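You operate a simulated robot arm through the tools that you are given. There is no shell and no other tool. Be economical: measure what you need, move in short steps, check, and stop when the job is done.

You run a simulated two-armed robot. Do the job below in one go: nothing can be reset, and whatever is moved stays where it is left.

## Task
On the top of the packing table, fold the blue cloth in half, so that its two long edges meet.

Only the result counts: the job must be done as asked and must still hold three seconds after the hand-in. Knocking over, shifting, dropping, spilling or breaking anything else fails it. Flat cloth is picked up by pressing the open fingertips on it (5 to 10 N) and closing them slowly along it; thin cloth reads only 2 to 8 mm in the jaws.

## Robot
Two 6-joint arms with two-finger parallel grippers on one trunk, on a base that drives. Base frame: it is fixed to the floor where the robot stands at the start and does not move with it; the origin is under the middle of the robot, x ahead of it, y to its left, z up; the surface under the hand at the start is at about z = 80. Lengths are in cm, angles in rad, forces in N, time in s.
The left shoulder is at the start at [-7.7, 17.7, 83.2], the right one opposite. With the tool pointing down near the work surface each hand reaches from about 10 to 72 cm from the robot's upright axis, wherever it stands, measured 20 degrees to its own side. Places, roughly: top of the packing table [50, 30, 80]. Payload 1.57 kg a hand.
Tool frame (each hand has its own): the origin (TCP) lies between the finger pads and is the grasp point; the fingertips stand 3 cm ahead of it; z points along the fingers, y is the line along which they close. Largest opening 8 cm; finger width 1.7, thickness 1.2; the body of the gripper, 4 by 8.2 cm, starts 8 cm behind the TCP.
Orientation is that of the tool frame in the base frame, as [roll, pitch, yaw] about the fixed x, y, z axes, in that order (R = Rz(yaw) Ry(pitch) Rx(roll)). With the fingers straight down and closing along the base's y, the tool's x points along the base's -x, its y along +y and its z along -z.

## Interface
- The arms move only by the tool move_arm. It takes "left_motion", "right_motion" or both (then of equal length, played together; a hand with none holds still); each is a list of rows, each a list of 3 entries, a list of its own where there are three numbers: the turn, a rotation vector about the base's x, y, z in rad, then the shift along the base's x, y, z in cm, then the closure, from 0 (fully open) to 1 (shut). In form: [[[rx, ry, rz], [x, y, z], claw], ...]. A call has 1 to 20 rows; each row is the pose to reach, as a shift and turn from the pose commanded when the call began. Each row takes 0.2 s and may step no farther than 5 cm and 0.15 rad from the row before; otherwise, or with a gripper value out of range, the whole call is refused. Where a pose cannot be reached the arm comes as near as it can. A force on the tool above 40 N (or 10 N above the force at the start of the call, whichever is more), or a blocked arm, ends the call early, and 0.2 s more pass. Each finger travels about 7.2 cm/s and halts on what it meets, pressing with about 26 N; the grip force reading is that of the motor and also rises with nothing between the fingers. The clock runs only during rows and for 0.2 s after the last one: add rows that repeat a pose to give the fingers time. The reply holds the time, the measured pose of the TCP, the force on the tool along the base axes, the opening and the grip force, in the units named above and with some noise, with the torque about the TCP (base axes, N m) and any sound that the robot's microphone picked up.
- Cameras (640 x 400 px; columns grow to the right, rows downward): "scene" is now at [1.1, -3.58, 153.7]; the picture's right is [-0.54, -0.84, 0.00], its down [-0.75, 0.49, -0.45] and it looks along [0.38, -0.24, -0.89] (base axes); focal length 284 px, centre (320, 200). "left" rides on the left gripper at [7.2, 0.7, -12.2] in its tool frame; the picture's right is [-0.09, 1.00, 0.00], its down [-0.84, -0.08, -0.54] and it looks along [-0.54, -0.05, 0.84] (tool axes); focal length 238 px, centre (320, 200). "right" rides on the right gripper at [7.2, -0.7, -12.2] in its tool frame; the picture's right is [0.09, 1.00, 0.00], its down [-0.84, 0.08, -0.54] and it looks along [-0.54, 0.05, 0.84] (tool axes); focal length 238 px, centre (320, 200). There is no depth. A picture from a camera that has moved, and an enlarged one, comes with that camera's place and axes in the base frame and with its lens.
- grab_frame(camera): a new picture of that camera. No time passes.
- move_column(by): slides the trunk up (or, below 0, down) by that many cm; the arms and the scene camera ride with it, the base frame stays. It gives what a move gives, with no picture.
- steer(legs): drives the robot by 1 to 6 legs, each [ahead, left, turn to the left] in cm, cm and rad, along the robot's own axes; the way and the turn of a leg run together, so that a leg with both is an arc; at most 150 cm and 3.142 rad a leg. The arms and the cameras ride along, it lands a little off, and it stops where it bumps. It gives what a move gives.
- turn_head(pan, tilt): turns the head with the scene camera to pan (to the left, within 2.496 rad either way) and tilt (down, from -0.506 to 1.204), counted from straight ahead of the robot. It gives what a move gives.
- enlarge(camera, box): a new picture of the part [left, top, right, bottom] of that camera's present view, enlarged. No time passes.
- job_done(): hands the job in; it is judged then, once.

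Go step by step. Nothing tells you exact positions but the pictures and the camera data: compare them with the known pose of the tool, close in by small moves and look again before you grip or let go. The budget is 120 turns and 88 pictures, counting those below and the enlarged ones. Unless the task says otherwise, let go and move clear before handing in.

The tools are called after "Call:" as a command line: name --argument value ..., lists and objects as JSON in quotes. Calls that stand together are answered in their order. move_arm: Moves the arms, as the interface text tells. Its arguments: {"type":"object","properties":{"left_motion":{"type":"array","items":{"type":"array"}},"right_motion":{"type":"array","items":{"type":"array"}}},"required":[]} The other tools are called the same way: move_column (by) slides the trunk up or down; steer (legs) drives the base; turn_head (pan, tilt) turns the head that bears the scene camera; grab_frame (camera) takes a picture; enlarge (camera, box) takes an enlarged picture of a part of a camera's view; job_done () hands the job in.

At the start:

```text
time_s: 0.0
left_eef_pos: [45.48, 12.39, 103.99]
left_orientation: [-3.141, -0.001, 3.14]
left_contact_force: [0.1, 0.3, -0.6]
left_moment: [-0.02, 0.04, 0.0]
left_finger_gap: 7.98
left_finger_force: 0.0
right_eef_pos: [29.46, -19.01, 97.55]
right_orientation: [-3.141, -0.002, 3.14]
right_contact_force: [-0.2, -0.2, -0.1]
right_moment: [0.0, 0.0, 0.01]
right_finger_gap: 8.03
right_finger_force: 0.0
trunk travel left (down, up): [-27.5, 5.3]
robot x, y, heading: [0.28, -0.05, -0.001]
head pan, tilt: [-0.576, 1.105]
```

scene: 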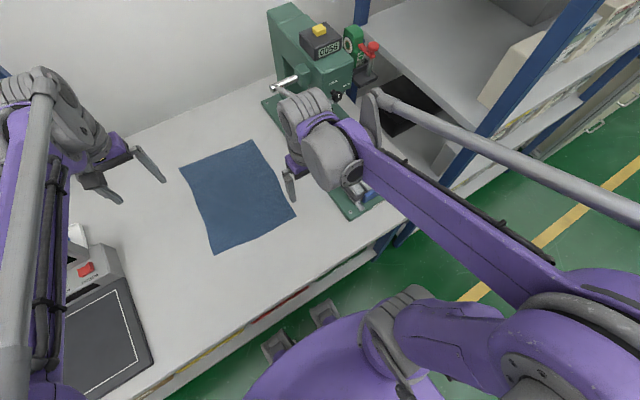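
right: 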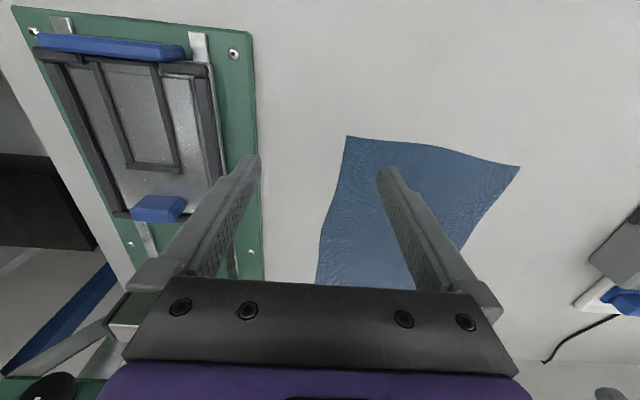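
left: 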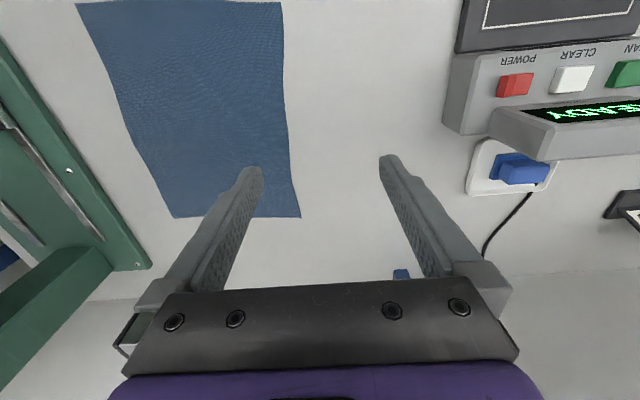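

The blue cloth lies with its corners at about A(65,6.5), B(62.7,-17), C(32,-15.5), D(34,8), so the long edges are AD on the left and BC on the right. I'll look around for the press and for clearance before moving.

Call:
turn_head --pan 0.0 --tilt 1.0

Call:
grab_frame --camera "scene"

```text
time_s: 1.0
left_eef_pos: [45.38, 12.38, 104.02]
left_orientation: [-3.141, -0.001, 3.141]
left_contact_force: [-0.2, -0.1, -0.2]
left_moment: [0.0, 0.02, 0.0]
left_finger_gap: 7.99
left_finger_force: 0.1
right_eef_pos: [29.52, -19.0, 97.54]
right_orientation: [-3.141, 0.001, 3.141]
right_contact_force: [-1.2, 0.3, 0.1]
right_moment: [-0.02, -0.01, 0.03]
right_finger_gap: 8.01
right_finger_force: 0.1
trunk travel left (down, up): [-27.5, 5.3]
robot x, y, heading: [-0.12, -0.0, 0.0]
head pan, tilt: [0.0, 1.0]
```

```text
84 pictures are left
camera scene: at [2.8, -0.17, 154.39], right [0.0, -1.0, 0.0], down [-0.84, 0.0, -0.54], along [0.54, 0.0, -0.84], focal length 284 px, centre (320, 200)
```

scene: 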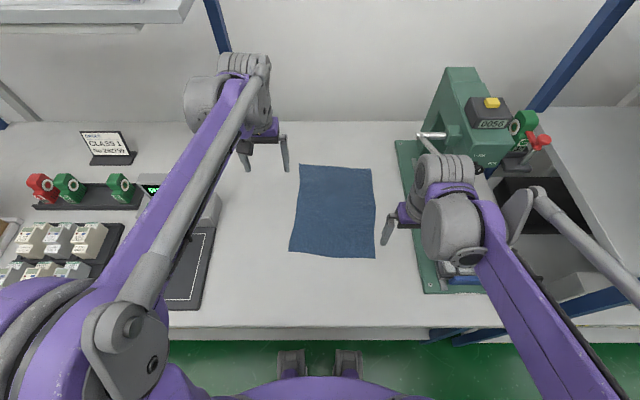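

The table is clear apart from the press plate, which starts at y≈-27. The elbows swing outward, so both hands may work together. I'll test the left hand's reach above the far right corner B first.

Call:
move_arm --left_motion '[[[0, 0, 0], [2.5, -4, -0.5], 0], [[0, 0, 0], [5, -8, -1], 0], [[0, 0, 0], [7.5, -12, -2], 0], [[0, 0, 0], [10, -16, -3], 0], [[0, 0, 0], [12.5, -20, -4], 0], [[0, 0, 0], [15, -24, -5], 0], [[0, 0, 0], [17, -26.5, -6], 0], [[0, 0, 0], [17, -26.5, -8], 0], [[0, 0, 0], [17, -26.5, -8], 0]]'

Call:
grab_frame --camera "scene"

Call:
grab_frame --camera "left"

```text
time_s: 3.0
left_eef_pos: [60.64, -13.21, 95.23]
left_orientation: [3.141, 0.0, 3.141]
left_contact_force: [0.5, -0.1, 1.8]
left_moment: [0.01, 0.0, -0.02]
left_finger_gap: 8.0
left_finger_force: 0.0
left hand out of reach, approached as far as the arm can: row 6, 7, 8, 9
right_eef_pos: [29.52, -18.95, 97.65]
right_orientation: [-3.14, 0.0, 3.142]
right_contact_force: [0.4, 0.3, -0.3]
right_moment: [-0.01, -0.01, -0.02]
right_finger_gap: 8.02
right_finger_force: 0.0
trunk travel left (down, up): [-27.5, 5.3]
robot x, y, heading: [-0.02, 0.25, 0.002]
head pan, tilt: [0.0, 1.0]
```

```text
83 pictures are left
camera scene: at [2.76, -0.13, 154.39], right [0.0, -1.0, 0.0], down [-0.84, 0.0, -0.54], along [0.54, 0.0, -0.84], focal length 284 px, centre (320, 200)
```

scene: 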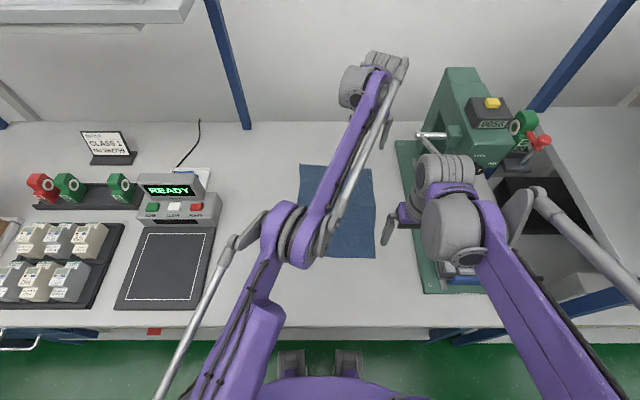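

```text
82 pictures are left
camera left: at [53.5, -12.49, 107.52], right [0.09, 1.0, 0.0], down [0.84, -0.08, 0.54], along [0.54, -0.05, -0.84], focal length 238 px, centre (320, 200)
```

left: 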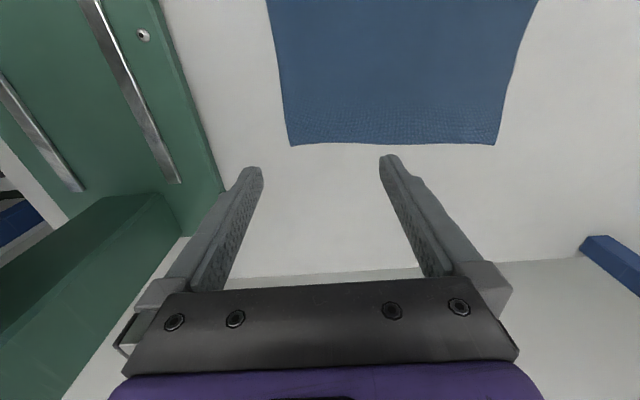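

The left hand falls about 3 cm short of B. I'll pull both hands away from obstacles and drive 5 cm ahead and 4 cm to the right, since there is about 10 cm of gap to the table front.

Call:
move_arm --left_motion '[[[0, 0, 0], [-3, 3, 2], 0], [[0, 0, 0], [-5, 7, 4], 0], [[0, 0, 0], [-6, 11.5, 5], 0], [[0, 0, 0], [-6, 16, 5], 0], [[0, 0, 0], [-6, 20, 5], 0], [[0, 0, 0], [-6, 24, 5], 0]]' --right_motion '[[[0, 0, 0], [0, 0, 0], 0], [[0, 0, 0], [0, 0, 1], 0], [[0, 0, 0], [-2, 2, 2], 0], [[0, 0, 0], [-3, 4, 3], 0], [[0, 0, 0], [-4, 6, 4], 0], [[0, 0, 0], [-4, 8, 4], 0]]'

Call:
steer --legs '[[5, 0, 0], [0, -4, 0]]'

Call:
grab_frame --camera "scene"

```text
time_s: 4.4
left_eef_pos: [54.71, 11.02, 100.45]
left_orientation: [-3.141, -0.001, -3.14]
left_contact_force: [0.2, -0.7, 0.2]
left_moment: [0.05, -0.01, 0.06]
left_finger_gap: 8.01
left_finger_force: 0.0
right_eef_pos: [25.49, -10.84, 101.61]
right_orientation: [-3.14, 0.001, -3.141]
right_contact_force: [0.3, -0.7, 0.4]
right_moment: [-0.01, -0.01, 0.0]
right_finger_gap: 8.02
right_finger_force: 0.0
trunk travel left (down, up): [-27.5, 5.3]
robot x, y, heading: [0.06, 0.19, 0.001]
head pan, tilt: [0.0, 1.0]
```

```text
time_s: 6.0
left_eef_pos: [59.8, 6.87, 100.59]
left_orientation: [-3.141, 0.0, 3.141]
left_contact_force: [0.9, 1.0, 0.0]
left_moment: [0.02, 0.01, -0.02]
left_finger_gap: 7.99
left_finger_force: 0.0
right_eef_pos: [30.66, -15.05, 101.57]
right_orientation: [3.14, 0.001, 3.141]
right_contact_force: [0.7, 0.2, 0.0]
right_moment: [0.0, 0.04, 0.0]
right_finger_gap: 8.02
right_finger_force: 0.0
trunk travel left (down, up): [-27.5, 5.3]
robot x, y, heading: [5.24, -3.85, 0.001]
head pan, tilt: [0.0, 1.0]
```

```text
81 pictures are left
camera scene: at [7.92, -4.18, 154.39], right [0.0, -1.0, 0.0], down [-0.84, 0.0, -0.54], along [0.54, 0.0, -0.84], focal length 284 px, centre (320, 200)
```

scene: 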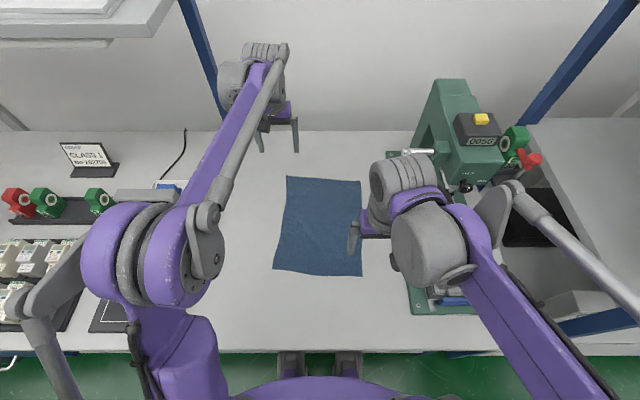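

The drive went well. Next I'll bring both hands above the left long edge, left hand near A and right hand near D, with the claws partly closed to about 3 cm.

Call:
move_arm --left_motion '[[[0, 0, 0], [1, -1, -1], 0.3], [[0, 0, 0], [2, -2, -2], 0.6], [[0, 0, 0], [3.5, -2.4, -4], 0.62], [[0, 0, 0], [3.5, -2.4, -6], 0.62], [[0, 0, 0], [3.5, -2.4, -8], 0.62], [[0, 0, 0], [3.5, -2.4, -8], 0.62]]' --right_motion '[[[0, 0, 0], [1, 4, 0], 0.3], [[0, 0, 0], [2, 8, 0], 0.6], [[0, 0, 0], [3, 12, -2], 0.62], [[0, 0, 0], [4, 16, -4], 0.62], [[0, 0, 0], [5, 20, -6], 0.62], [[0, 0, 0], [5.1, 21.2, -9], 0.62]]'

Call:
grab_frame --camera "scene"

Call:
grab_frame --camera "left"

Call:
grab_frame --camera "right"

```text
time_s: 7.3
left_eef_pos: [63.37, 5.25, 92.69]
left_orientation: [3.139, 0.0, -3.131]
left_contact_force: [-0.1, 0.1, 0.3]
left_moment: [0.0, -0.01, 0.01]
left_finger_gap: 3.02
left_finger_force: 0.1
right_eef_pos: [35.54, 5.73, 92.02]
right_orientation: [3.141, 0.0, 3.132]
right_contact_force: [0.4, -1.0, 0.6]
right_moment: [0.01, 0.01, 0.01]
right_finger_gap: 3.04
right_finger_force: 0.1
trunk travel left (down, up): [-27.5, 5.3]
robot x, y, heading: [4.92, -3.97, 0.0]
head pan, tilt: [0.0, 1.0]
```

```text
80 pictures are left
camera scene: at [7.83, -4.26, 154.39], right [0.0, -1.0, 0.0], down [-0.84, 0.0, -0.54], along [0.54, 0.0, -0.84], focal length 284 px, centre (320, 200)
```

scene: 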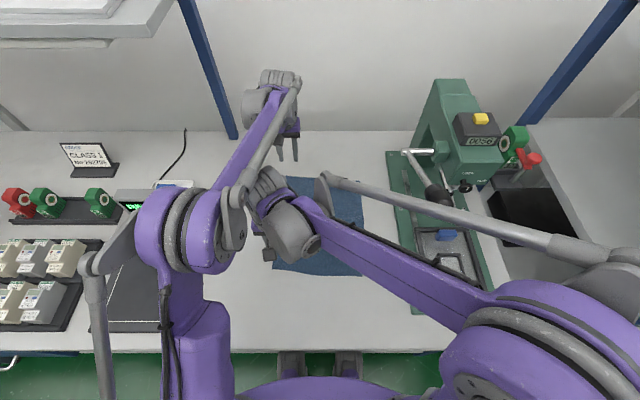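

```text
79 pictures are left
camera left: at [56.23, 5.85, 104.97], right [0.08, 1.0, 0.0], down [0.84, -0.07, 0.54], along [0.54, -0.04, -0.84], focal length 238 px, centre (320, 200)
```

left: 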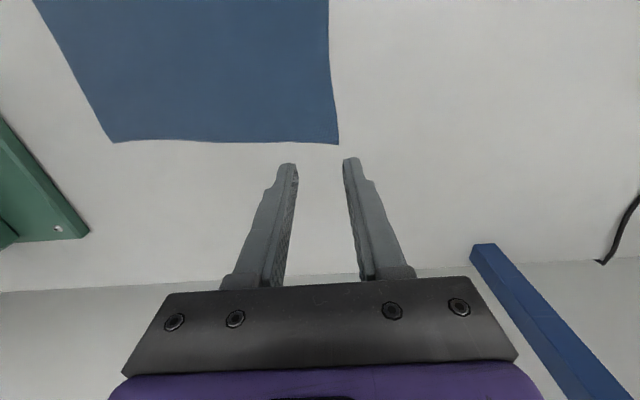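

```text
78 pictures are left
camera right: at [28.55, 5.1, 104.2], right [-0.08, 1.0, 0.0], down [0.84, 0.07, 0.54], along [0.54, 0.04, -0.84], focal length 238 px, centre (320, 200)
```

right: 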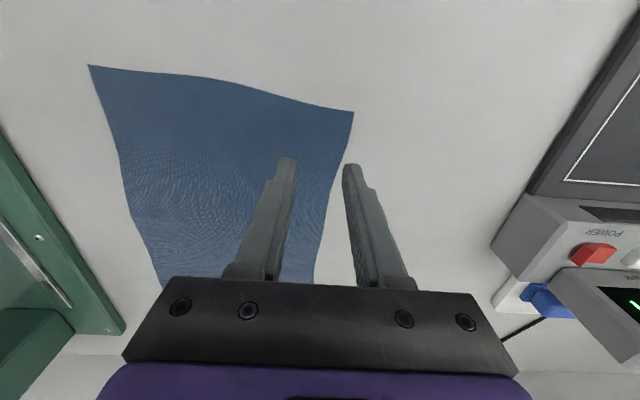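

The measured poses are slightly off and the forearms look as if they touch, so I'll separate the arms. I'll pick D first with the right hand while the left arm stays away.

Call:
move_arm --left_motion '[[[0, 0, 0], [0, 3, 2], 0.62], [[0, 0, 0], [-2, 7, 4], 0.62], [[0, 0, 0], [-5, 11, 5], 0.62], [[0, 0, 0], [-8, 14, 5], 0.62]]' --right_motion '[[[0, 0, 0], [0, -2, 0.5], 0.62], [[0, 0, 0], [0, -2, 0.5], 0.62], [[0, 0, 0], [0, -2, 0], 0.62], [[0, 0, 0], [0, -2, 0], 0.62]]'

Call:
grab_frame --camera "scene"

```text
refused: row 3 steps farther than a row can; nothing moved
```

```text
77 pictures are left
camera scene: at [7.83, -4.26, 154.39], right [0.0, -1.0, 0.0], down [-0.84, 0.0, -0.54], along [0.54, 0.0, -0.84], focal length 284 px, centre (320, 200)
```

scene: 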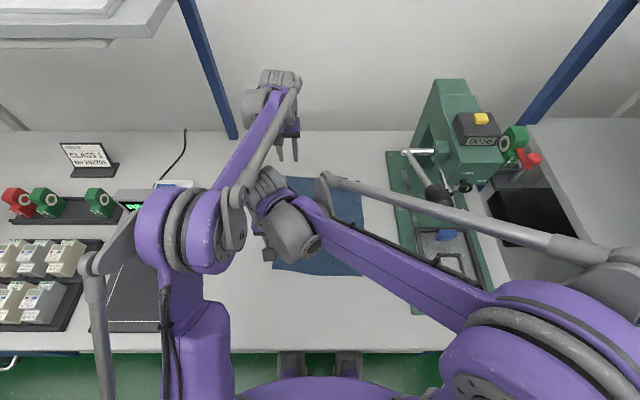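

One row was too long and the call was refused, so I'll redo it with smaller steps.

Call:
move_arm --left_motion '[[[0, 0, 0], [0, 3, 2], 0.62], [[0, 0, 0], [-2, 6, 4], 0.62], [[0, 0, 0], [-4, 9, 5], 0.62], [[0, 0, 0], [-7, 12, 5], 0.62]]' --right_motion '[[[0, 0, 0], [0, -2, 0.5], 0.62], [[0, 0, 0], [0, -2, 0.5], 0.62], [[0, 0, 0], [0, -2, 0], 0.62], [[0, 0, 0], [0, -2, 0], 0.62]]'

Call:
grab_frame --camera "scene"

```text
time_s: 8.3
left_eef_pos: [56.29, 16.48, 97.68]
left_orientation: [-3.142, -0.001, 3.138]
left_contact_force: [-0.4, -0.1, 0.3]
left_moment: [-0.02, 0.0, 0.0]
left_finger_gap: 3.03
left_finger_force: 0.1
right_eef_pos: [35.63, 4.33, 92.67]
right_orientation: [3.141, -0.001, 3.142]
right_contact_force: [0.9, 0.4, -0.2]
right_moment: [-0.01, 0.0, -0.02]
right_finger_gap: 3.03
right_finger_force: 0.1
trunk travel left (down, up): [-27.5, 5.3]
robot x, y, heading: [4.86, -4.01, -0.002]
head pan, tilt: [0.0, 1.0]
```

```text
76 pictures are left
camera scene: at [7.71, -4.08, 154.39], right [0.0, -1.0, 0.0], down [-0.84, 0.0, -0.54], along [0.54, 0.0, -0.84], focal length 284 px, centre (320, 200)
```

scene: 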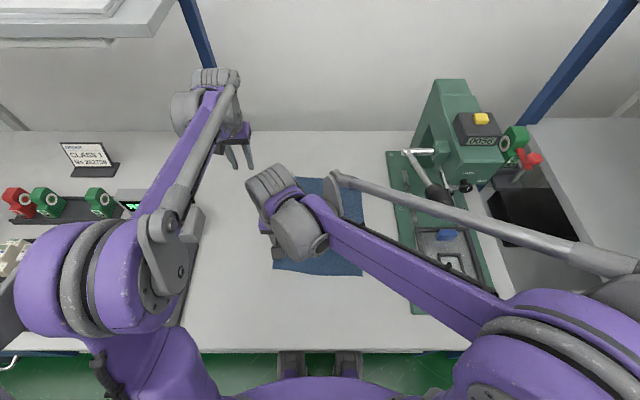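

The arms are separated. I'll lower the right hand over D to just above the cloth.

Call:
move_arm --right_motion '[[[0, 0, 0], [0, 1.8, -2], 0.62], [[0, 0, 0], [0, 1.8, -5], 0.62], [[0, 0, 0], [0, 1.8, -7.5], 0.62], [[0, 0, 0], [0, 1.8, -8.5], 0.62], [[0, 0, 0], [0, 1.8, -8.5], 0.62]]'

Call:
grab_frame --camera "right"

```text
time_s: 9.6
left_eef_pos: [56.35, 16.43, 97.67]
left_orientation: [-3.139, -0.001, 3.14]
left_contact_force: [0.3, -0.5, 0.2]
left_moment: [0.02, -0.02, -0.03]
left_finger_gap: 3.06
left_finger_force: 0.0
right_eef_pos: [35.66, 6.14, 84.0]
right_orientation: [3.141, -0.001, -3.141]
right_contact_force: [-0.7, 1.0, -0.2]
right_moment: [0.0, -0.02, -0.02]
right_finger_gap: 3.05
right_finger_force: 0.1
trunk travel left (down, up): [-27.5, 5.3]
robot x, y, heading: [4.93, -4.1, 0.003]
head pan, tilt: [0.0, 1.0]
```

```text
75 pictures are left
camera right: at [28.68, 5.42, 96.2], right [-0.09, 1.0, 0.0], down [0.84, 0.08, 0.54], along [0.54, 0.05, -0.84], focal length 238 px, centre (320, 200)
```

right: 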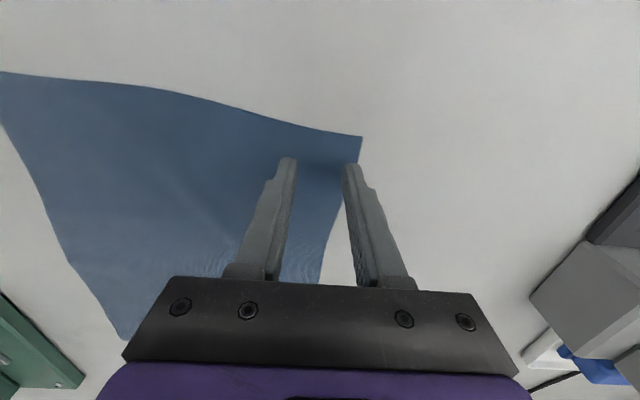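

The outer fingertip sits right at the cloth edge near D. I'll press down gently.

Call:
move_arm --right_motion '[[[0, 0, 0], [0, 0, -0.5], 0.62], [[0, 0, 0], [0, 0, -0.9], 0.62], [[0, 0, 0], [0, 0, -0.9], 0.62]]'

```text
time_s: 10.3
left_eef_pos: [56.36, 16.42, 97.69]
left_orientation: [3.141, -0.001, 3.141]
left_contact_force: [-0.5, 0.0, 0.4]
left_moment: [0.01, -0.01, 0.0]
left_finger_gap: 3.05
left_finger_force: 0.1
right_eef_pos: [35.73, 6.15, 83.25]
right_orientation: [-3.141, 0.0, 3.141]
right_contact_force: [-0.1, 0.4, 0.0]
right_moment: [-0.01, 0.0, 0.02]
right_finger_gap: 3.05
right_finger_force: 0.1
trunk travel left (down, up): [-27.5, 5.3]
robot x, y, heading: [5.09, -4.24, -0.002]
head pan, tilt: [0.0, 1.0]
```

Call:
move_arm --right_motion '[[[0, 0, 0], [0, 0, -0.2], 0.62], [[0, 0, 0], [0, 0, -0.4], 0.62], [[0, 0, 0], [0, 0, -0.4], 0.62]]'

```text
time_s: 10.9
left_eef_pos: [56.22, 16.45, 97.78]
left_orientation: [-3.141, 0.0, 3.141]
left_contact_force: [0.2, 0.0, -0.3]
left_moment: [0.02, 0.01, 0.0]
left_finger_gap: 3.03
left_finger_force: 0.1
right_eef_pos: [35.62, 6.02, 83.08]
right_orientation: [3.14, 0.001, 3.141]
right_contact_force: [-0.2, -2.7, 30.3]
right_moment: [0.27, 0.09, -0.01]
right_finger_gap: 3.03
right_finger_force: 0.0
trunk travel left (down, up): [-27.5, 5.3]
robot x, y, heading: [4.97, -3.88, 0.001]
head pan, tilt: [0.0, 1.0]
stopped in row 2 (right hand): the force on the tool passed its limit at 48 N (the readings are from after the stop); the commanded pose is now the measured one
```

Contact came at z≈83.1 and the arm is stiff, so I'll ease back to around 7 N.

Call:
move_arm --right_motion '[[[0, 0, 0], [0, 0, 0.06], 0.62], [[0, 0, 0], [0, 0, 0.06], 0.62]]'

```text
time_s: 11.5
left_eef_pos: [56.27, 16.27, 97.83]
left_orientation: [-3.141, 0.002, 3.14]
left_contact_force: [0.5, 0.8, -1.2]
left_moment: [-0.02, 0.02, -0.02]
left_finger_gap: 3.05
left_finger_force: 0.1
right_eef_pos: [35.59, 6.07, 83.13]
right_orientation: [3.14, 0.003, 3.141]
right_contact_force: [2.8, -1.2, 38.6]
right_moment: [0.19, -0.03, -0.04]
right_finger_gap: 3.02
right_finger_force: 0.1
trunk travel left (down, up): [-27.5, 5.3]
robot x, y, heading: [5.26, -3.7, 0.002]
head pan, tilt: [0.0, 1.0]
```

Call:
move_arm --right_motion '[[[0, 0, 0], [0, 0, 0.15], 0.62], [[0, 0, 0], [0, 0, 0.15], 0.62]]'

```text
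time_s: 12.1
left_eef_pos: [56.36, 16.33, 97.64]
left_orientation: [-3.141, -0.001, -3.141]
left_contact_force: [0.9, -0.3, 1.0]
left_moment: [0.02, 0.02, -0.03]
left_finger_gap: 3.04
left_finger_force: 0.1
right_eef_pos: [35.58, 6.26, 83.2]
right_orientation: [3.141, 0.001, 3.142]
right_contact_force: [2.5, -1.3, 13.0]
right_moment: [0.14, -0.08, -0.05]
right_finger_gap: 3.0
right_finger_force: 0.0
trunk travel left (down, up): [-27.5, 5.3]
robot x, y, heading: [4.84, -4.05, -0.003]
head pan, tilt: [0.0, 1.0]
```

Force is 13 N. I'll raise slightly and close slowly.

Call:
move_arm --right_motion '[[[0, 0, 0], [0, 0, 0.03], 0.62], [[0, 0, 0], [0, 0, 0.03], 0.65], [[0, 0, 0], [0, 0, 0.03], 0.68], [[0, 0, 0], [0, 0, 0.03], 0.71], [[0, 0, 0], [0, 0, 0.03], 0.74], [[0, 0, 0], [0, 0, 0.03], 0.77], [[0, 0, 0], [0, 0, 0.03], 0.8], [[0, 0, 0], [0, 0, 0.03], 0.83], [[0, 0, 0], [0, 0, 0.03], 0.86], [[0, 0, 0], [0, 0, 0.03], 0.89], [[0, 0, 0], [0, 0, 0.03], 0.92], [[0, 0, 0], [0, 0, 0.03], 0.95], [[0, 0, 0], [0, 0, 0.03], 0.98], [[0, 0, 0], [0, 0, 0.03], 1.0], [[0, 0, 0], [0, 0, 0.03], 1.0], [[0, 0, 0], [0, 0, 0.03], 1.0]]'

Call:
grab_frame --camera "right"

```text
time_s: 15.5
left_eef_pos: [56.29, 16.39, 97.7]
left_orientation: [3.14, -0.001, -3.141]
left_contact_force: [-0.1, 0.7, 0.2]
left_moment: [-0.01, 0.02, -0.04]
left_finger_gap: 3.02
left_finger_force: 0.1
right_eef_pos: [35.66, 6.11, 83.22]
right_orientation: [3.141, 0.0, 3.14]
right_contact_force: [-0.5, -0.7, -0.5]
right_moment: [0.0, 0.01, 0.02]
right_finger_gap: 0.01
right_finger_force: 21.6
trunk travel left (down, up): [-27.5, 5.3]
robot x, y, heading: [5.2, -4.24, 0.003]
head pan, tilt: [0.0, 1.0]
```

```text
74 pictures are left
camera right: at [28.67, 5.44, 95.34], right [-0.09, 1.0, 0.0], down [0.84, 0.08, 0.54], along [0.54, 0.05, -0.84], focal length 238 px, centre (320, 200)
```

right: 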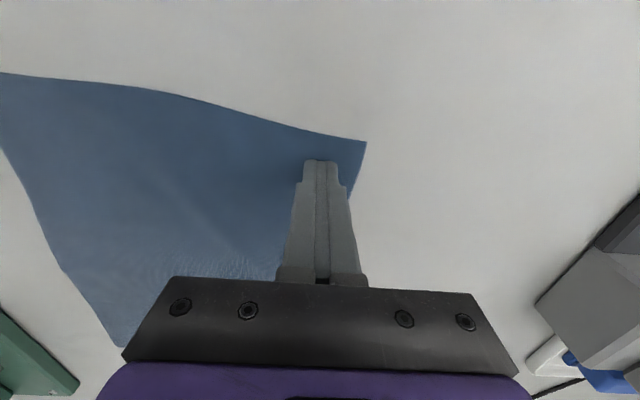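

The cloth slipped out because the press faded while closing. I'll reopen, shift slightly inward, and press again while watching the force.

Call:
move_arm --right_motion '[[[0, 0, 0], [0, 0, 0.6], 1.0], [[0, 0, 0], [0, -0.5, 0.6], 0.8], [[0, 0, 0], [0, -0.5, 0.6], 0.6], [[0, 0, 0], [0, -0.5, 0.6], 0.6], [[0, 0, 0], [0, -0.5, 0.3], 0.6], [[0, 0, 0], [0, -0.5, 0.1], 0.6], [[0, 0, 0], [0, -0.5, 0.0], 0.6], [[0, 0, 0], [0, -0.5, -0.02], 0.6], [[0, 0, 0], [0, -0.5, -0.02], 0.6]]'

```text
time_s: 17.5
left_eef_pos: [56.36, 16.43, 97.58]
left_orientation: [3.141, 0.0, -3.14]
left_contact_force: [0.1, -0.4, 1.0]
left_moment: [-0.01, -0.01, 0.0]
left_finger_gap: 3.01
left_finger_force: 0.0
right_eef_pos: [35.61, 5.72, 83.19]
right_orientation: [3.141, -0.002, 3.141]
right_contact_force: [-0.4, -0.2, 0.0]
right_moment: [0.01, 0.0, 0.02]
right_finger_gap: 3.18
right_finger_force: 0.1
trunk travel left (down, up): [-27.5, 5.3]
robot x, y, heading: [5.32, -4.21, 0.004]
head pan, tilt: [0.0, 1.0]
```

Call:
move_arm --right_motion '[[[0, 0, 0], [0, 0, -0.05], 0.6], [[0, 0, 0], [0, 0, -0.05], 0.6]]'

```text
time_s: 18.1
left_eef_pos: [56.38, 16.5, 97.65]
left_orientation: [-3.141, -0.001, 3.14]
left_contact_force: [-0.1, 0.5, 0.6]
left_moment: [0.05, 0.01, 0.03]
left_finger_gap: 3.05
left_finger_force: 0.0
right_eef_pos: [35.78, 5.58, 83.12]
right_orientation: [3.14, 0.001, 3.141]
right_contact_force: [-0.8, 0.8, 1.9]
right_moment: [-0.01, 0.0, 0.04]
right_finger_gap: 3.22
right_finger_force: 0.0
trunk travel left (down, up): [-27.5, 5.3]
robot x, y, heading: [5.12, -4.11, -0.001]
head pan, tilt: [0.0, 1.0]
```

Call:
move_arm --right_motion '[[[0, 0, 0], [0, 0, -0.05], 0.6], [[0, 0, 0], [0, 0, -0.05], 0.6]]'

```text
time_s: 18.7
left_eef_pos: [56.22, 16.41, 97.69]
left_orientation: [3.141, 0.002, -3.141]
left_contact_force: [0.5, 0.1, -0.3]
left_moment: [0.02, -0.01, -0.01]
left_finger_gap: 3.05
left_finger_force: 0.0
right_eef_pos: [35.63, 5.69, 83.08]
right_orientation: [-3.141, 0.0, -3.141]
right_contact_force: [1.4, 0.3, 14.8]
right_moment: [0.24, -0.03, -0.04]
right_finger_gap: 3.21
right_finger_force: 0.0
trunk travel left (down, up): [-27.5, 5.3]
robot x, y, heading: [5.18, -3.86, -0.001]
head pan, tilt: [0.0, 1.0]
```

The torque shows only the outer finger bears the load. I'll tilt the hand slightly so both press evenly.

Call:
move_arm --right_motion '[[[0.01, 0, 0], [0, 0, 0], 0.6], [[0.02, 0, 0], [0, 0, 0], 0.6], [[0.02, 0, 0], [0, 0, 0], 0.6]]'

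```text
time_s: 19.5
left_eef_pos: [56.15, 16.47, 97.68]
left_orientation: [-3.141, 0.001, -3.14]
left_contact_force: [1.0, 0.5, -1.3]
left_moment: [0.0, -0.05, 0.0]
left_finger_gap: 3.05
left_finger_force: 0.0
right_eef_pos: [35.86, 5.46, 83.17]
right_orientation: [3.121, 0.003, 3.141]
right_contact_force: [4.5, -1.5, 32.5]
right_moment: [-0.86, -0.17, 0.14]
right_finger_gap: 3.25
right_finger_force: 0.3
trunk travel left (down, up): [-27.5, 5.3]
robot x, y, heading: [5.33, -3.84, 0.002]
head pan, tilt: [0.0, 1.0]
```

Call:
move_arm --right_motion '[[[-0.013, 0, 0], [0, 0, 0.03], 0.6], [[-0.013, 0, 0], [0, 0, 0.03], 0.6]]'

```text
time_s: 20.1
left_eef_pos: [56.32, 16.47, 97.63]
left_orientation: [-3.14, 0.0, -3.142]
left_contact_force: [0.4, 0.3, 0.6]
left_moment: [-0.04, -0.01, 0.02]
left_finger_gap: 3.03
left_finger_force: 0.0
right_eef_pos: [35.66, 5.63, 83.1]
right_orientation: [3.133, 0.001, 3.142]
right_contact_force: [4.9, 0.3, 24.3]
right_moment: [-0.59, -0.15, 0.11]
right_finger_gap: 3.25
right_finger_force: 0.1
trunk travel left (down, up): [-27.5, 5.3]
robot x, y, heading: [5.1, -4.38, 0.005]
head pan, tilt: [0.0, 1.0]
```

Call:
move_arm --right_motion '[[[-0.004, 0, 0], [0, 0, 0.06], 0.6], [[-0.004, 0, 0], [0, 0, 0.06], 0.6]]'

```text
time_s: 20.7
left_eef_pos: [56.33, 16.42, 97.76]
left_orientation: [-3.14, 0.001, 3.142]
left_contact_force: [0.0, -0.1, 1.1]
left_moment: [-0.01, -0.03, -0.01]
left_finger_gap: 3.04
left_finger_force: 0.0
right_eef_pos: [35.76, 5.69, 83.11]
right_orientation: [3.139, 0.0, -3.14]
right_contact_force: [0.6, -0.2, 4.1]
right_moment: [-0.05, -0.04, 0.03]
right_finger_gap: 3.24
right_finger_force: 0.4
trunk travel left (down, up): [-27.5, 5.3]
robot x, y, heading: [5.15, -4.21, 0.002]
head pan, tilt: [0.0, 1.0]
```

The press is balanced now at 4 N. I'll press a little more and close halfway, checking the force.

Call:
move_arm --right_motion '[[[0, 0, 0], [0, 0, -0.03], 0.6], [[0, 0, 0], [0, 0, -0.03], 0.63], [[0, 0, 0], [0, 0, -0.03], 0.66], [[0, 0, 0], [0, 0, -0.03], 0.69], [[0, 0, 0], [0, 0, -0.03], 0.72], [[0, 0, 0], [0, 0, -0.03], 0.75]]'

Call:
enlarge --camera "right" --box '[220, 80, 440, 300]'

```text
time_s: 22.1
left_eef_pos: [56.36, 16.36, 97.44]
left_orientation: [3.142, -0.001, 3.142]
left_contact_force: [0.2, 0.1, 1.1]
left_moment: [0.02, 0.04, 0.0]
left_finger_gap: 3.04
left_finger_force: 0.0
right_eef_pos: [35.74, 5.64, 83.18]
right_orientation: [3.137, 0.0, -3.141]
right_contact_force: [-0.2, -0.5, 0.0]
right_moment: [0.01, 0.01, -0.02]
right_finger_gap: 2.01
right_finger_force: 0.1
trunk travel left (down, up): [-27.5, 5.3]
robot x, y, heading: [4.97, -3.94, -0.001]
head pan, tilt: [0.0, 1.0]
```

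```text
1.82 times, centred on (330, 190) of right
camera zoom: at [28.71, 4.92, 95.3], right [-0.09, 1.0, 0.0], down [0.84, 0.08, 0.54], along [0.54, 0.05, -0.84], focal length 433 px, centre (302, 218)
```

zoom: 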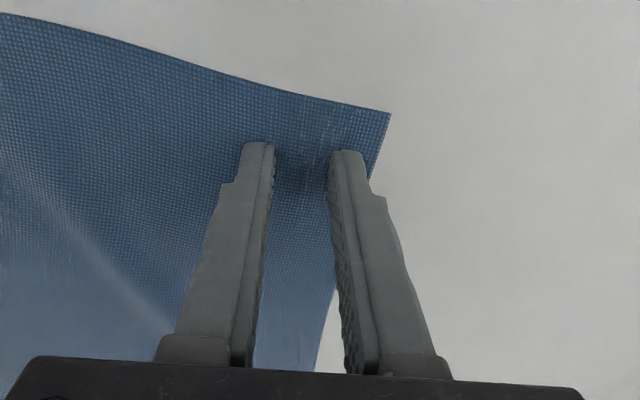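

Contact faded again while closing, so I'll press down further at this opening and descend a little as I close.

Call:
move_arm --right_motion '[[[0, 0, 0], [0, 0, -0.05], 0.75], [[0, 0, 0], [0, 0, -0.05], 0.75]]'

```text
time_s: 22.7
left_eef_pos: [56.37, 16.39, 97.67]
left_orientation: [3.14, 0.001, -3.142]
left_contact_force: [-0.1, 0.0, 0.6]
left_moment: [-0.04, -0.02, 0.01]
left_finger_gap: 3.07
left_finger_force: 0.1
right_eef_pos: [35.69, 5.61, 83.03]
right_orientation: [3.139, 0.0, -3.141]
right_contact_force: [0.1, 0.5, 2.8]
right_moment: [0.0, 0.0, 0.01]
right_finger_gap: 1.97
right_finger_force: 0.2
trunk travel left (down, up): [-27.5, 5.3]
robot x, y, heading: [5.03, -3.85, -0.003]
head pan, tilt: [0.0, 1.0]
```

Call:
move_arm --right_motion '[[[0, 0, 0], [0, 0, -0.03], 0.75], [[0, 0, 0], [0, 0, -0.03], 0.75], [[0, 0, 0], [0, 0, -0.035], 0.77], [[0, 0, 0], [0, 0, -0.04], 0.79], [[0, 0, 0], [0, 0, -0.05], 0.81], [[0, 0, 0], [0, 0, -0.06], 0.83], [[0, 0, 0], [0, 0, -0.07], 0.85]]'

Call:
enlarge --camera "right" --box '[220, 80, 440, 300]'

```text
time_s: 24.3
left_eef_pos: [56.39, 16.45, 97.73]
left_orientation: [-3.141, 0.002, 3.141]
left_contact_force: [-0.3, 0.0, 0.0]
left_moment: [0.02, 0.01, 0.02]
left_finger_gap: 3.03
left_finger_force: 0.2
right_eef_pos: [35.59, 5.84, 83.22]
right_orientation: [3.137, 0.001, -3.141]
right_contact_force: [2.9, 1.4, 29.9]
right_moment: [0.04, -0.05, -0.01]
right_finger_gap: 1.22
right_finger_force: 0.2
trunk travel left (down, up): [-27.5, 5.3]
robot x, y, heading: [4.98, -4.14, -0.0]
head pan, tilt: [0.0, 1.0]
```

```text
1.82 times, centred on (330, 190) of right
camera zoom: at [28.63, 4.94, 95.23], right [-0.09, 1.0, 0.0], down [0.84, 0.08, 0.54], along [0.54, 0.05, -0.84], focal length 433 px, centre (302, 218)
```

zoom: 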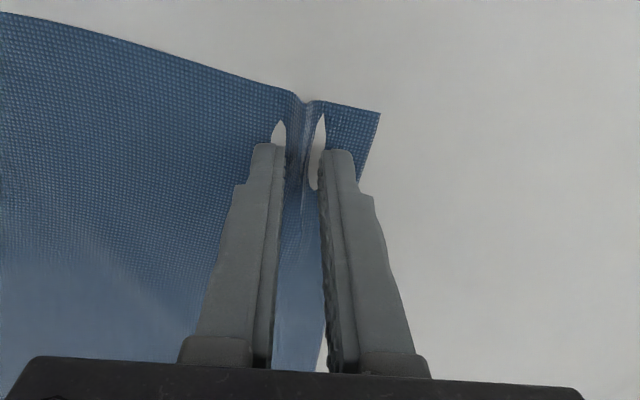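

A ridge is forming between the fingers. I'll ease the press and close completely.

Call:
move_arm --right_motion '[[[0, 0, 0], [0, 0, 0.06], 0.85], [[0, 0, 0], [0, 0, 0.06], 0.88], [[0, 0, 0], [0, 0, 0.06], 0.91], [[0, 0, 0], [0, 0, 0.06], 0.94], [[0, 0, 0], [0, 0, 0.06], 0.97], [[0, 0, 0], [0, 0, 0.06], 1.0], [[0, 0, 0], [0, 0, 0.06], 1.0], [[0, 0, 0], [0, 0, 0.06], 1.0]]'

Call:
enlarge --camera "right" --box '[220, 80, 440, 300]'

```text
time_s: 26.1
left_eef_pos: [56.31, 16.31, 97.65]
left_orientation: [3.14, 0.0, -3.14]
left_contact_force: [-0.4, 0.4, -0.8]
left_moment: [-0.01, 0.01, -0.03]
left_finger_gap: 3.03
left_finger_force: 0.1
right_eef_pos: [35.63, 5.55, 83.13]
right_orientation: [3.138, 0.003, -3.141]
right_contact_force: [-0.5, 0.3, 17.0]
right_moment: [0.04, 0.04, 0.0]
right_finger_gap: 0.2
right_finger_force: 24.0
trunk travel left (down, up): [-27.5, 5.3]
robot x, y, heading: [4.82, -3.96, 0.002]
head pan, tilt: [0.0, 1.0]
```

```text
1.82 times, centred on (330, 190) of right
camera zoom: at [28.63, 4.95, 95.24], right [-0.09, 1.0, 0.0], down [0.84, 0.08, 0.54], along [0.54, 0.05, -0.84], focal length 433 px, centre (302, 218)
```

zoom: 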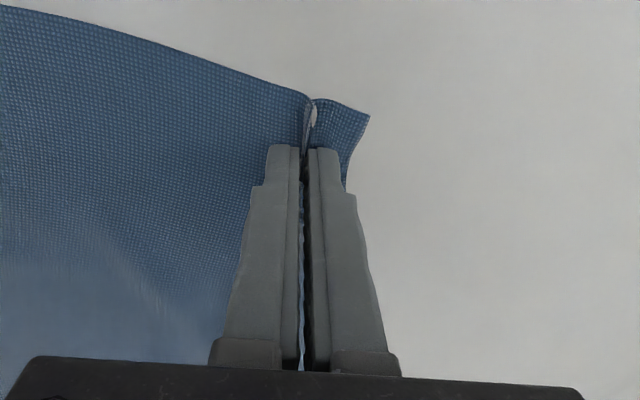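

The cloth is gripped (0.2 cm in the jaws). I'll lift D and carry it about halfway, which leaves room for the left arm at A.

Call:
move_arm --right_motion '[[[0, 0, 0], [0, 0, 1.5], 1.0], [[0, 0, 0], [0.3, -1, 3], 1.0], [[0, 0, 0], [0.6, -2.5, 4.5], 1.0], [[0, 0, 0], [1, -4.5, 5], 1.0], [[0, 0, 0], [1.4, -6.5, 5], 1.0], [[0, 0, 0], [1.7, -8.5, 4.5], 1.0], [[0, 0, 0], [1.9, -9.7, 4], 1.0], [[0, 0, 0], [1.9, -9.7, 4], 1.0]]'

Call:
grab_frame --camera "scene"

Call:
grab_frame --camera "left"

```text
time_s: 27.9
left_eef_pos: [56.36, 16.29, 97.67]
left_orientation: [-3.142, 0.0, -3.14]
left_contact_force: [-0.5, 0.5, -0.4]
left_moment: [0.02, 0.0, 0.02]
left_finger_gap: 3.02
left_finger_force: 0.1
right_eef_pos: [37.77, -4.01, 86.91]
right_orientation: [3.139, 0.001, 3.141]
right_contact_force: [-0.2, 0.3, -0.1]
right_moment: [0.01, 0.03, 0.0]
right_finger_gap: 0.17
right_finger_force: 23.9
trunk travel left (down, up): [-27.5, 5.3]
robot x, y, heading: [5.23, -4.09, 0.0]
head pan, tilt: [0.0, 1.0]
```

```text
70 pictures are left
camera scene: at [7.85, -4.14, 154.39], right [0.0, -1.0, 0.0], down [-0.84, 0.0, -0.54], along [0.54, 0.0, -0.84], focal length 284 px, centre (320, 200)
```

scene: 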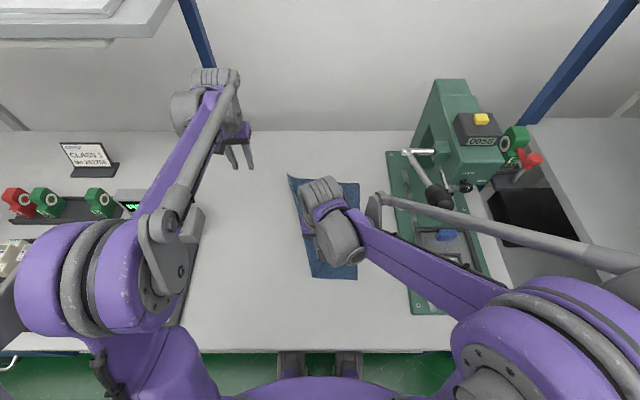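

```text
69 pictures are left
camera left: at [49.22, 17.24, 109.92], right [0.09, 1.0, 0.0], down [0.84, -0.08, 0.54], along [0.54, -0.05, -0.84], focal length 238 px, centre (320, 200)
```

left: 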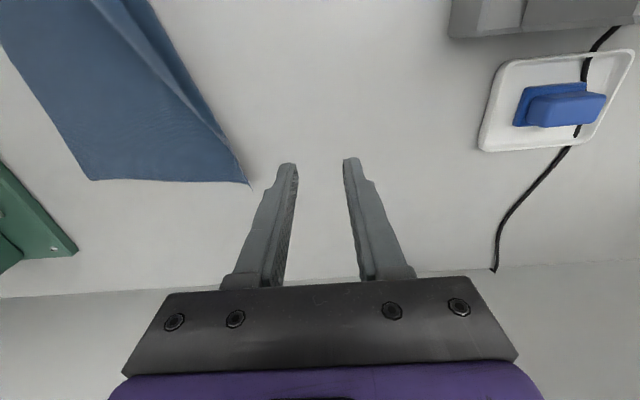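

Corner A is now near (64.8,5.4) and the arms have more clearance. I'll bring the left hand above the cloth beside A.

Call:
move_arm --left_motion '[[[0, 0, 0], [2.5, -3, -1], 0.6], [[0, 0, 0], [5, -6, -2], 0.6], [[0, 0, 0], [6.6, -9, -3], 0.6], [[0, 0, 0], [6.6, -12, -4], 0.6], [[0, 0, 0], [6.6, -14.1, -5], 0.6], [[0, 0, 0], [6.6, -14.1, -8], 0.6], [[0, 0, 0], [6.6, -14.1, -8], 0.6]]'

Call:
grab_frame --camera "scene"

Call:
grab_frame --camera "left"

```text
time_s: 29.5
left_eef_pos: [62.89, 2.26, 89.65]
left_orientation: [-3.142, 0.0, 3.142]
left_contact_force: [0.4, 0.1, -0.9]
left_moment: [-0.01, 0.0, 0.04]
left_finger_gap: 3.2
left_finger_force: 0.0
right_eef_pos: [37.77, -3.88, 87.07]
right_orientation: [3.139, 0.003, 3.142]
right_contact_force: [0.1, -0.8, -0.5]
right_moment: [0.02, 0.03, 0.03]
right_finger_gap: 0.19
right_finger_force: 24.3
trunk travel left (down, up): [-27.5, 5.3]
robot x, y, heading: [4.6, -3.79, -0.002]
head pan, tilt: [0.0, 1.0]
```

```text
68 pictures are left
camera scene: at [7.83, -4.16, 154.39], right [0.0, -1.0, 0.0], down [-0.84, 0.0, -0.54], along [0.54, 0.0, -0.84], focal length 284 px, centre (320, 200)
```

scene: 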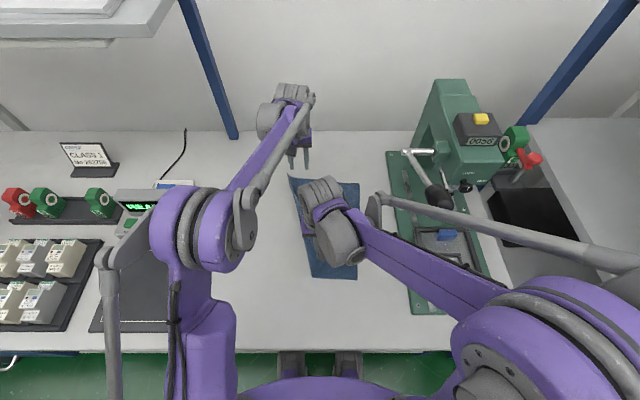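

```text
67 pictures are left
camera left: at [55.71, 3.04, 101.93], right [0.09, 1.0, 0.0], down [0.84, -0.08, 0.54], along [0.54, -0.05, -0.84], focal length 238 px, centre (320, 200)
```

left: 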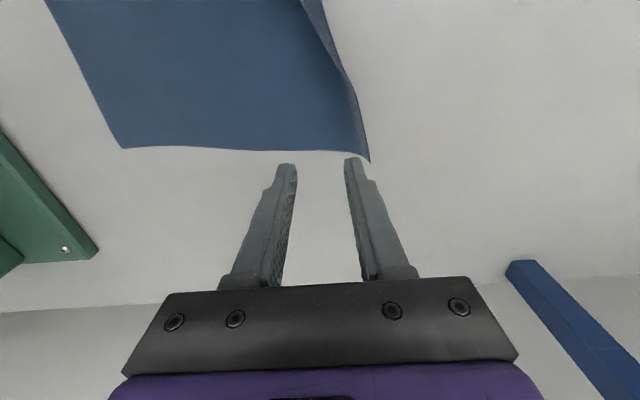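

A is curled slightly up near (64,6.5), and the fingers are over flat cloth just inside it. I'll descend to near contact.

Call:
move_arm --left_motion '[[[0, 0, 0], [0, 0.2, -3], 0.6], [[0, 0, 0], [0, 0.2, -5], 0.6], [[0, 0, 0], [0, 0.2, -6.1], 0.6], [[0, 0, 0], [0, 0.2, -6.3], 0.6], [[0, 0, 0], [0, 0.2, -6.3], 0.6]]'

Call:
grab_frame --camera "left"

```text
time_s: 30.7
left_eef_pos: [63.01, 2.53, 83.32]
left_orientation: [-3.14, 0.001, 3.141]
left_contact_force: [0.5, 0.6, 0.4]
left_moment: [-0.02, -0.01, -0.03]
left_finger_gap: 3.21
left_finger_force: 0.0
right_eef_pos: [37.69, -3.95, 87.0]
right_orientation: [3.138, 0.0, -3.141]
right_contact_force: [-0.7, 0.5, -0.7]
right_moment: [-0.03, 0.0, 0.01]
right_finger_gap: 0.2
right_finger_force: 23.3
trunk travel left (down, up): [-27.5, 5.3]
robot x, y, heading: [5.08, -3.97, -0.003]
head pan, tilt: [0.0, 1.0]
```

```text
66 pictures are left
camera left: at [55.85, 3.27, 95.61], right [0.09, 1.0, 0.0], down [0.84, -0.08, 0.54], along [0.54, -0.05, -0.84], focal length 238 px, centre (320, 200)
```

left: 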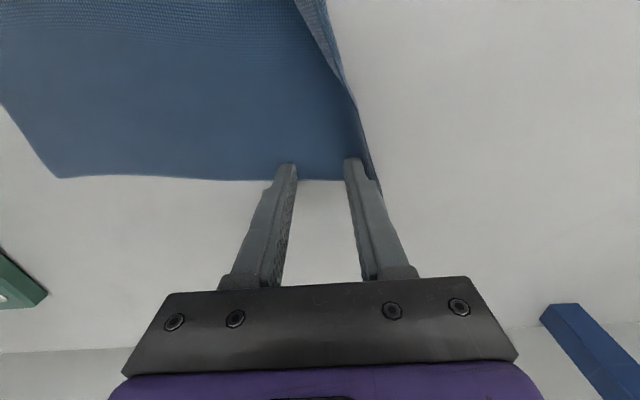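

The tips are over the cloth just above contact. I'll feel for contact in fine steps.

Call:
move_arm --left_motion '[[[0, 0, 0], [-0.4, 0, 0], 0.6], [[0, 0, 0], [-0.4, 0, -0.1], 0.6], [[0, 0, 0], [-0.4, 0, -0.15], 0.6], [[0, 0, 0], [-0.4, 0, -0.15], 0.6]]'

```text
time_s: 31.7
left_eef_pos: [62.61, 2.54, 83.09]
left_orientation: [-3.141, 0.002, 3.141]
left_contact_force: [0.1, -0.6, -0.4]
left_moment: [0.01, 0.0, 0.0]
left_finger_gap: 3.19
left_finger_force: 0.0
right_eef_pos: [37.63, -3.94, 86.97]
right_orientation: [3.137, -0.001, 3.141]
right_contact_force: [-0.8, -0.5, 0.3]
right_moment: [0.02, 0.0, 0.0]
right_finger_gap: 0.17
right_finger_force: 23.8
trunk travel left (down, up): [-27.5, 5.3]
robot x, y, heading: [5.32, -4.06, -0.001]
head pan, tilt: [0.0, 1.0]
```

Call:
move_arm --left_motion '[[[0, 0, 0], [0, 0, -0.06], 0.6], [[0, 0, 0], [0, 0, -0.06], 0.6]]'

```text
time_s: 32.3
left_eef_pos: [62.51, 2.55, 83.1]
left_orientation: [3.14, 0.001, 3.14]
left_contact_force: [1.1, 0.4, 2.3]
left_moment: [0.03, -0.02, -0.03]
left_finger_gap: 3.21
left_finger_force: 0.2
right_eef_pos: [37.73, -3.96, 87.05]
right_orientation: [3.136, 0.002, 3.141]
right_contact_force: [0.5, 0.1, -0.3]
right_moment: [0.0, 0.0, 0.0]
right_finger_gap: 0.18
right_finger_force: 23.4
trunk travel left (down, up): [-27.5, 5.3]
robot x, y, heading: [5.09, -3.75, 0.002]
head pan, tilt: [0.0, 1.0]
```

Call:
move_arm --left_motion '[[[0, 0, 0], [0, 0, -0.05], 0.6], [[0, 0, 0], [0, 0, -0.05], 0.62], [[0, 0, 0], [0, 0, -0.06], 0.64], [[0, 0, 0], [0, 0, -0.07], 0.66], [[0, 0, 0], [0, 0, -0.08], 0.68], [[0, 0, 0], [0, 0, -0.09], 0.7], [[0, 0, 0], [0, 0, -0.1], 0.73]]'

Call:
enlarge --camera "left" --box '[220, 80, 440, 300]'

```text
time_s: 33.9
left_eef_pos: [62.49, 2.61, 83.11]
left_orientation: [3.141, 0.002, -3.141]
left_contact_force: [1.2, -1.3, 11.7]
left_moment: [-0.02, -0.1, 0.01]
left_finger_gap: 2.21
left_finger_force: 1.1
right_eef_pos: [37.6, -3.99, 87.06]
right_orientation: [3.136, 0.0, -3.141]
right_contact_force: [-0.1, 0.3, 0.3]
right_moment: [0.01, -0.03, 0.02]
right_finger_gap: 0.18
right_finger_force: 23.2
trunk travel left (down, up): [-27.5, 5.3]
robot x, y, heading: [5.13, -3.99, -0.002]
head pan, tilt: [0.0, 1.0]
```

```text
1.82 times, centred on (330, 190) of left
camera zoom: at [55.34, 3.35, 95.38], right [0.09, 1.0, 0.0], down [0.84, -0.08, 0.54], along [0.54, -0.05, -0.84], focal length 433 px, centre (302, 218)
```

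zoom: 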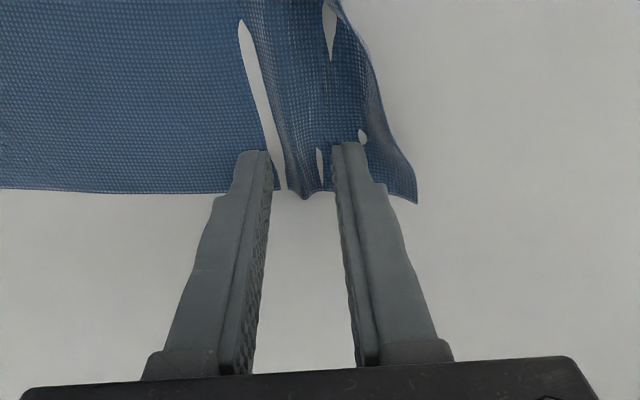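

The ridge is forming with a good press of 12 N. I'll continue closing.

Call:
move_arm --left_motion '[[[0, 0, 0], [0, 0, 0], 0.75], [[0, 0, 0], [0, 0, -0.01], 0.78], [[0, 0, 0], [0, 0, -0.01], 0.81], [[0, 0, 0], [0, 0, -0.01], 0.84], [[0, 0, 0], [0, 0, -0.01], 0.87], [[0, 0, 0], [0, 0, -0.01], 0.9], [[0, 0, 0], [0, 0, -0.01], 0.93], [[0, 0, 0], [0, 0, -0.01], 0.96], [[0, 0, 0], [0, 0, -0.01], 1.0], [[0, 0, 0], [0, 0, -0.01], 1.0], [[0, 0, 0], [0, 0, -0.01], 1.0]]'

Call:
enlarge --camera "left" --box '[220, 80, 440, 300]'

```text
time_s: 36.3
left_eef_pos: [62.45, 2.5, 83.13]
left_orientation: [3.141, 0.002, 3.141]
left_contact_force: [-0.4, -0.6, 18.8]
left_moment: [0.01, -0.09, 0.02]
left_finger_gap: 0.2
left_finger_force: 23.5
right_eef_pos: [37.62, -4.03, 87.07]
right_orientation: [3.138, 0.002, 3.141]
right_contact_force: [0.8, -0.5, 0.0]
right_moment: [-0.04, 0.0, 0.0]
right_finger_gap: 0.18
right_finger_force: 24.3
trunk travel left (down, up): [-27.5, 5.3]
robot x, y, heading: [5.11, -4.2, 0.001]
head pan, tilt: [0.0, 1.0]
```

```text
1.82 times, centred on (330, 190) of left
camera zoom: at [55.25, 3.36, 95.38], right [0.09, 1.0, 0.0], down [0.84, -0.08, 0.54], along [0.54, -0.05, -0.84], focal length 433 px, centre (302, 218)
```

zoom: 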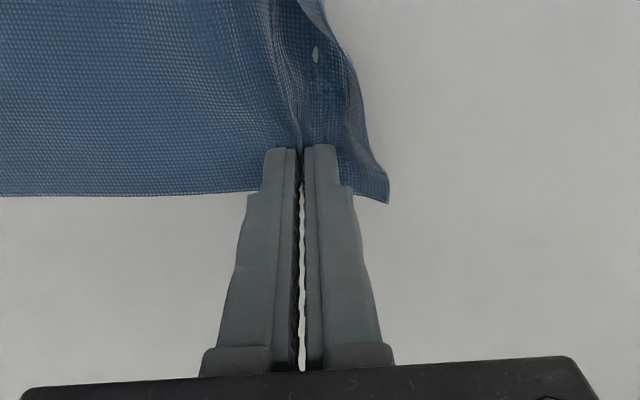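

Both are gripped, but each has about 2 cm of hem outside the pinch, which would end up folded back under the edge. I'll regrip closer to the edge, so first I release A and clear the left arm.

Call:
move_arm --left_motion '[[[0, 0, 0], [0, 0, 0.1], 0.8], [[0, 0, 0], [0, 0, 0.3], 0.6], [[0, 0, 0], [0, 0, 1.5], 0.5], [[0, 0, 0], [0, 0, 4], 0.5], [[0, 0, 0], [0, 2, 7], 0.5], [[0, 0, 0], [-1, 5, 9], 0.5], [[0, 0, 0], [-3, 8, 11], 0.5], [[0, 0, 0], [-5, 11, 12], 0.5], [[0, 0, 0], [-6, 14, 13], 0.5]]'

Call:
move_arm --right_motion '[[[0, 0, 0], [0, 2, 0.5], 1.0], [[0, 0, 0], [-0.4, 4, 0.5], 1.0], [[0, 0, 0], [-0.8, 6, 0], 1.0], [[0, 0, 0], [-1.2, 8, -1], 1.0], [[0, 0, 0], [-1.7, 9.5, -2.5], 1.0], [[0, 0, 0], [-2.1, 10.2, -3.6], 1.0], [[0, 0, 0], [-2.1, 10.2, -3.6], 0.85], [[0, 0, 0], [-2.1, 10.2, -3.5], 0.65], [[0, 0, 0], [-2.1, 10.2, -3], 0.5], [[0, 0, 0], [-2.1, 10.2, -1], 0.5], [[0, 0, 0], [-2.1, 10.2, 2], 0.5]]'

Call:
grab_frame --camera "right"

Call:
grab_frame --camera "left"

```text
time_s: 38.3
left_eef_pos: [56.4, 16.55, 96.13]
left_orientation: [3.141, 0.0, 3.141]
left_contact_force: [0.7, -0.4, -1.2]
left_moment: [0.03, 0.03, -0.02]
left_finger_gap: 3.99
left_finger_force: 0.1
right_eef_pos: [37.61, -4.05, 87.11]
right_orientation: [3.138, -0.002, 3.141]
right_contact_force: [0.2, 0.7, -0.5]
right_moment: [0.0, 0.03, -0.01]
right_finger_gap: 0.18
right_finger_force: 22.9
trunk travel left (down, up): [-27.5, 5.3]
robot x, y, heading: [5.13, -3.72, -0.0]
head pan, tilt: [0.0, 1.0]
```

```text
time_s: 40.7
left_eef_pos: [56.4, 16.57, 95.93]
left_orientation: [-3.141, 0.002, -3.141]
left_contact_force: [-0.1, 0.0, -0.1]
left_moment: [0.02, 0.01, 0.0]
left_finger_gap: 4.0
left_finger_force: 0.1
right_eef_pos: [35.6, 5.88, 89.11]
right_orientation: [3.139, 0.002, 3.142]
right_contact_force: [0.0, 0.1, -0.3]
right_moment: [0.0, 0.02, 0.0]
right_finger_gap: 4.0
right_finger_force: 0.1
trunk travel left (down, up): [-27.5, 5.3]
robot x, y, heading: [5.16, -4.09, -0.002]
head pan, tilt: [0.0, 1.0]
```

```text
63 pictures are left
camera right: at [28.47, 5.29, 101.27], right [-0.09, 1.0, 0.0], down [0.84, 0.08, 0.54], along [0.54, 0.05, -0.84], focal length 238 px, centre (320, 200)
```

right: 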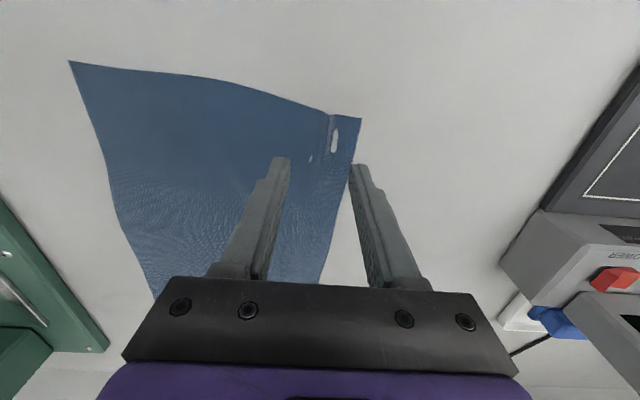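

```text
62 pictures are left
camera left: at [49.26, 17.33, 108.27], right [0.09, 1.0, 0.0], down [0.84, -0.08, 0.54], along [0.54, -0.05, -0.84], focal length 238 px, centre (320, 200)
```

left: 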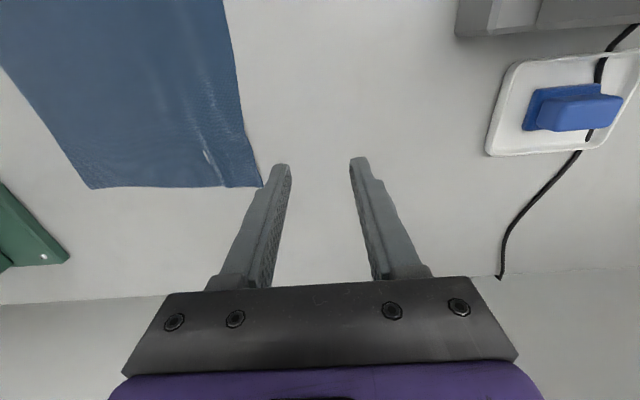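

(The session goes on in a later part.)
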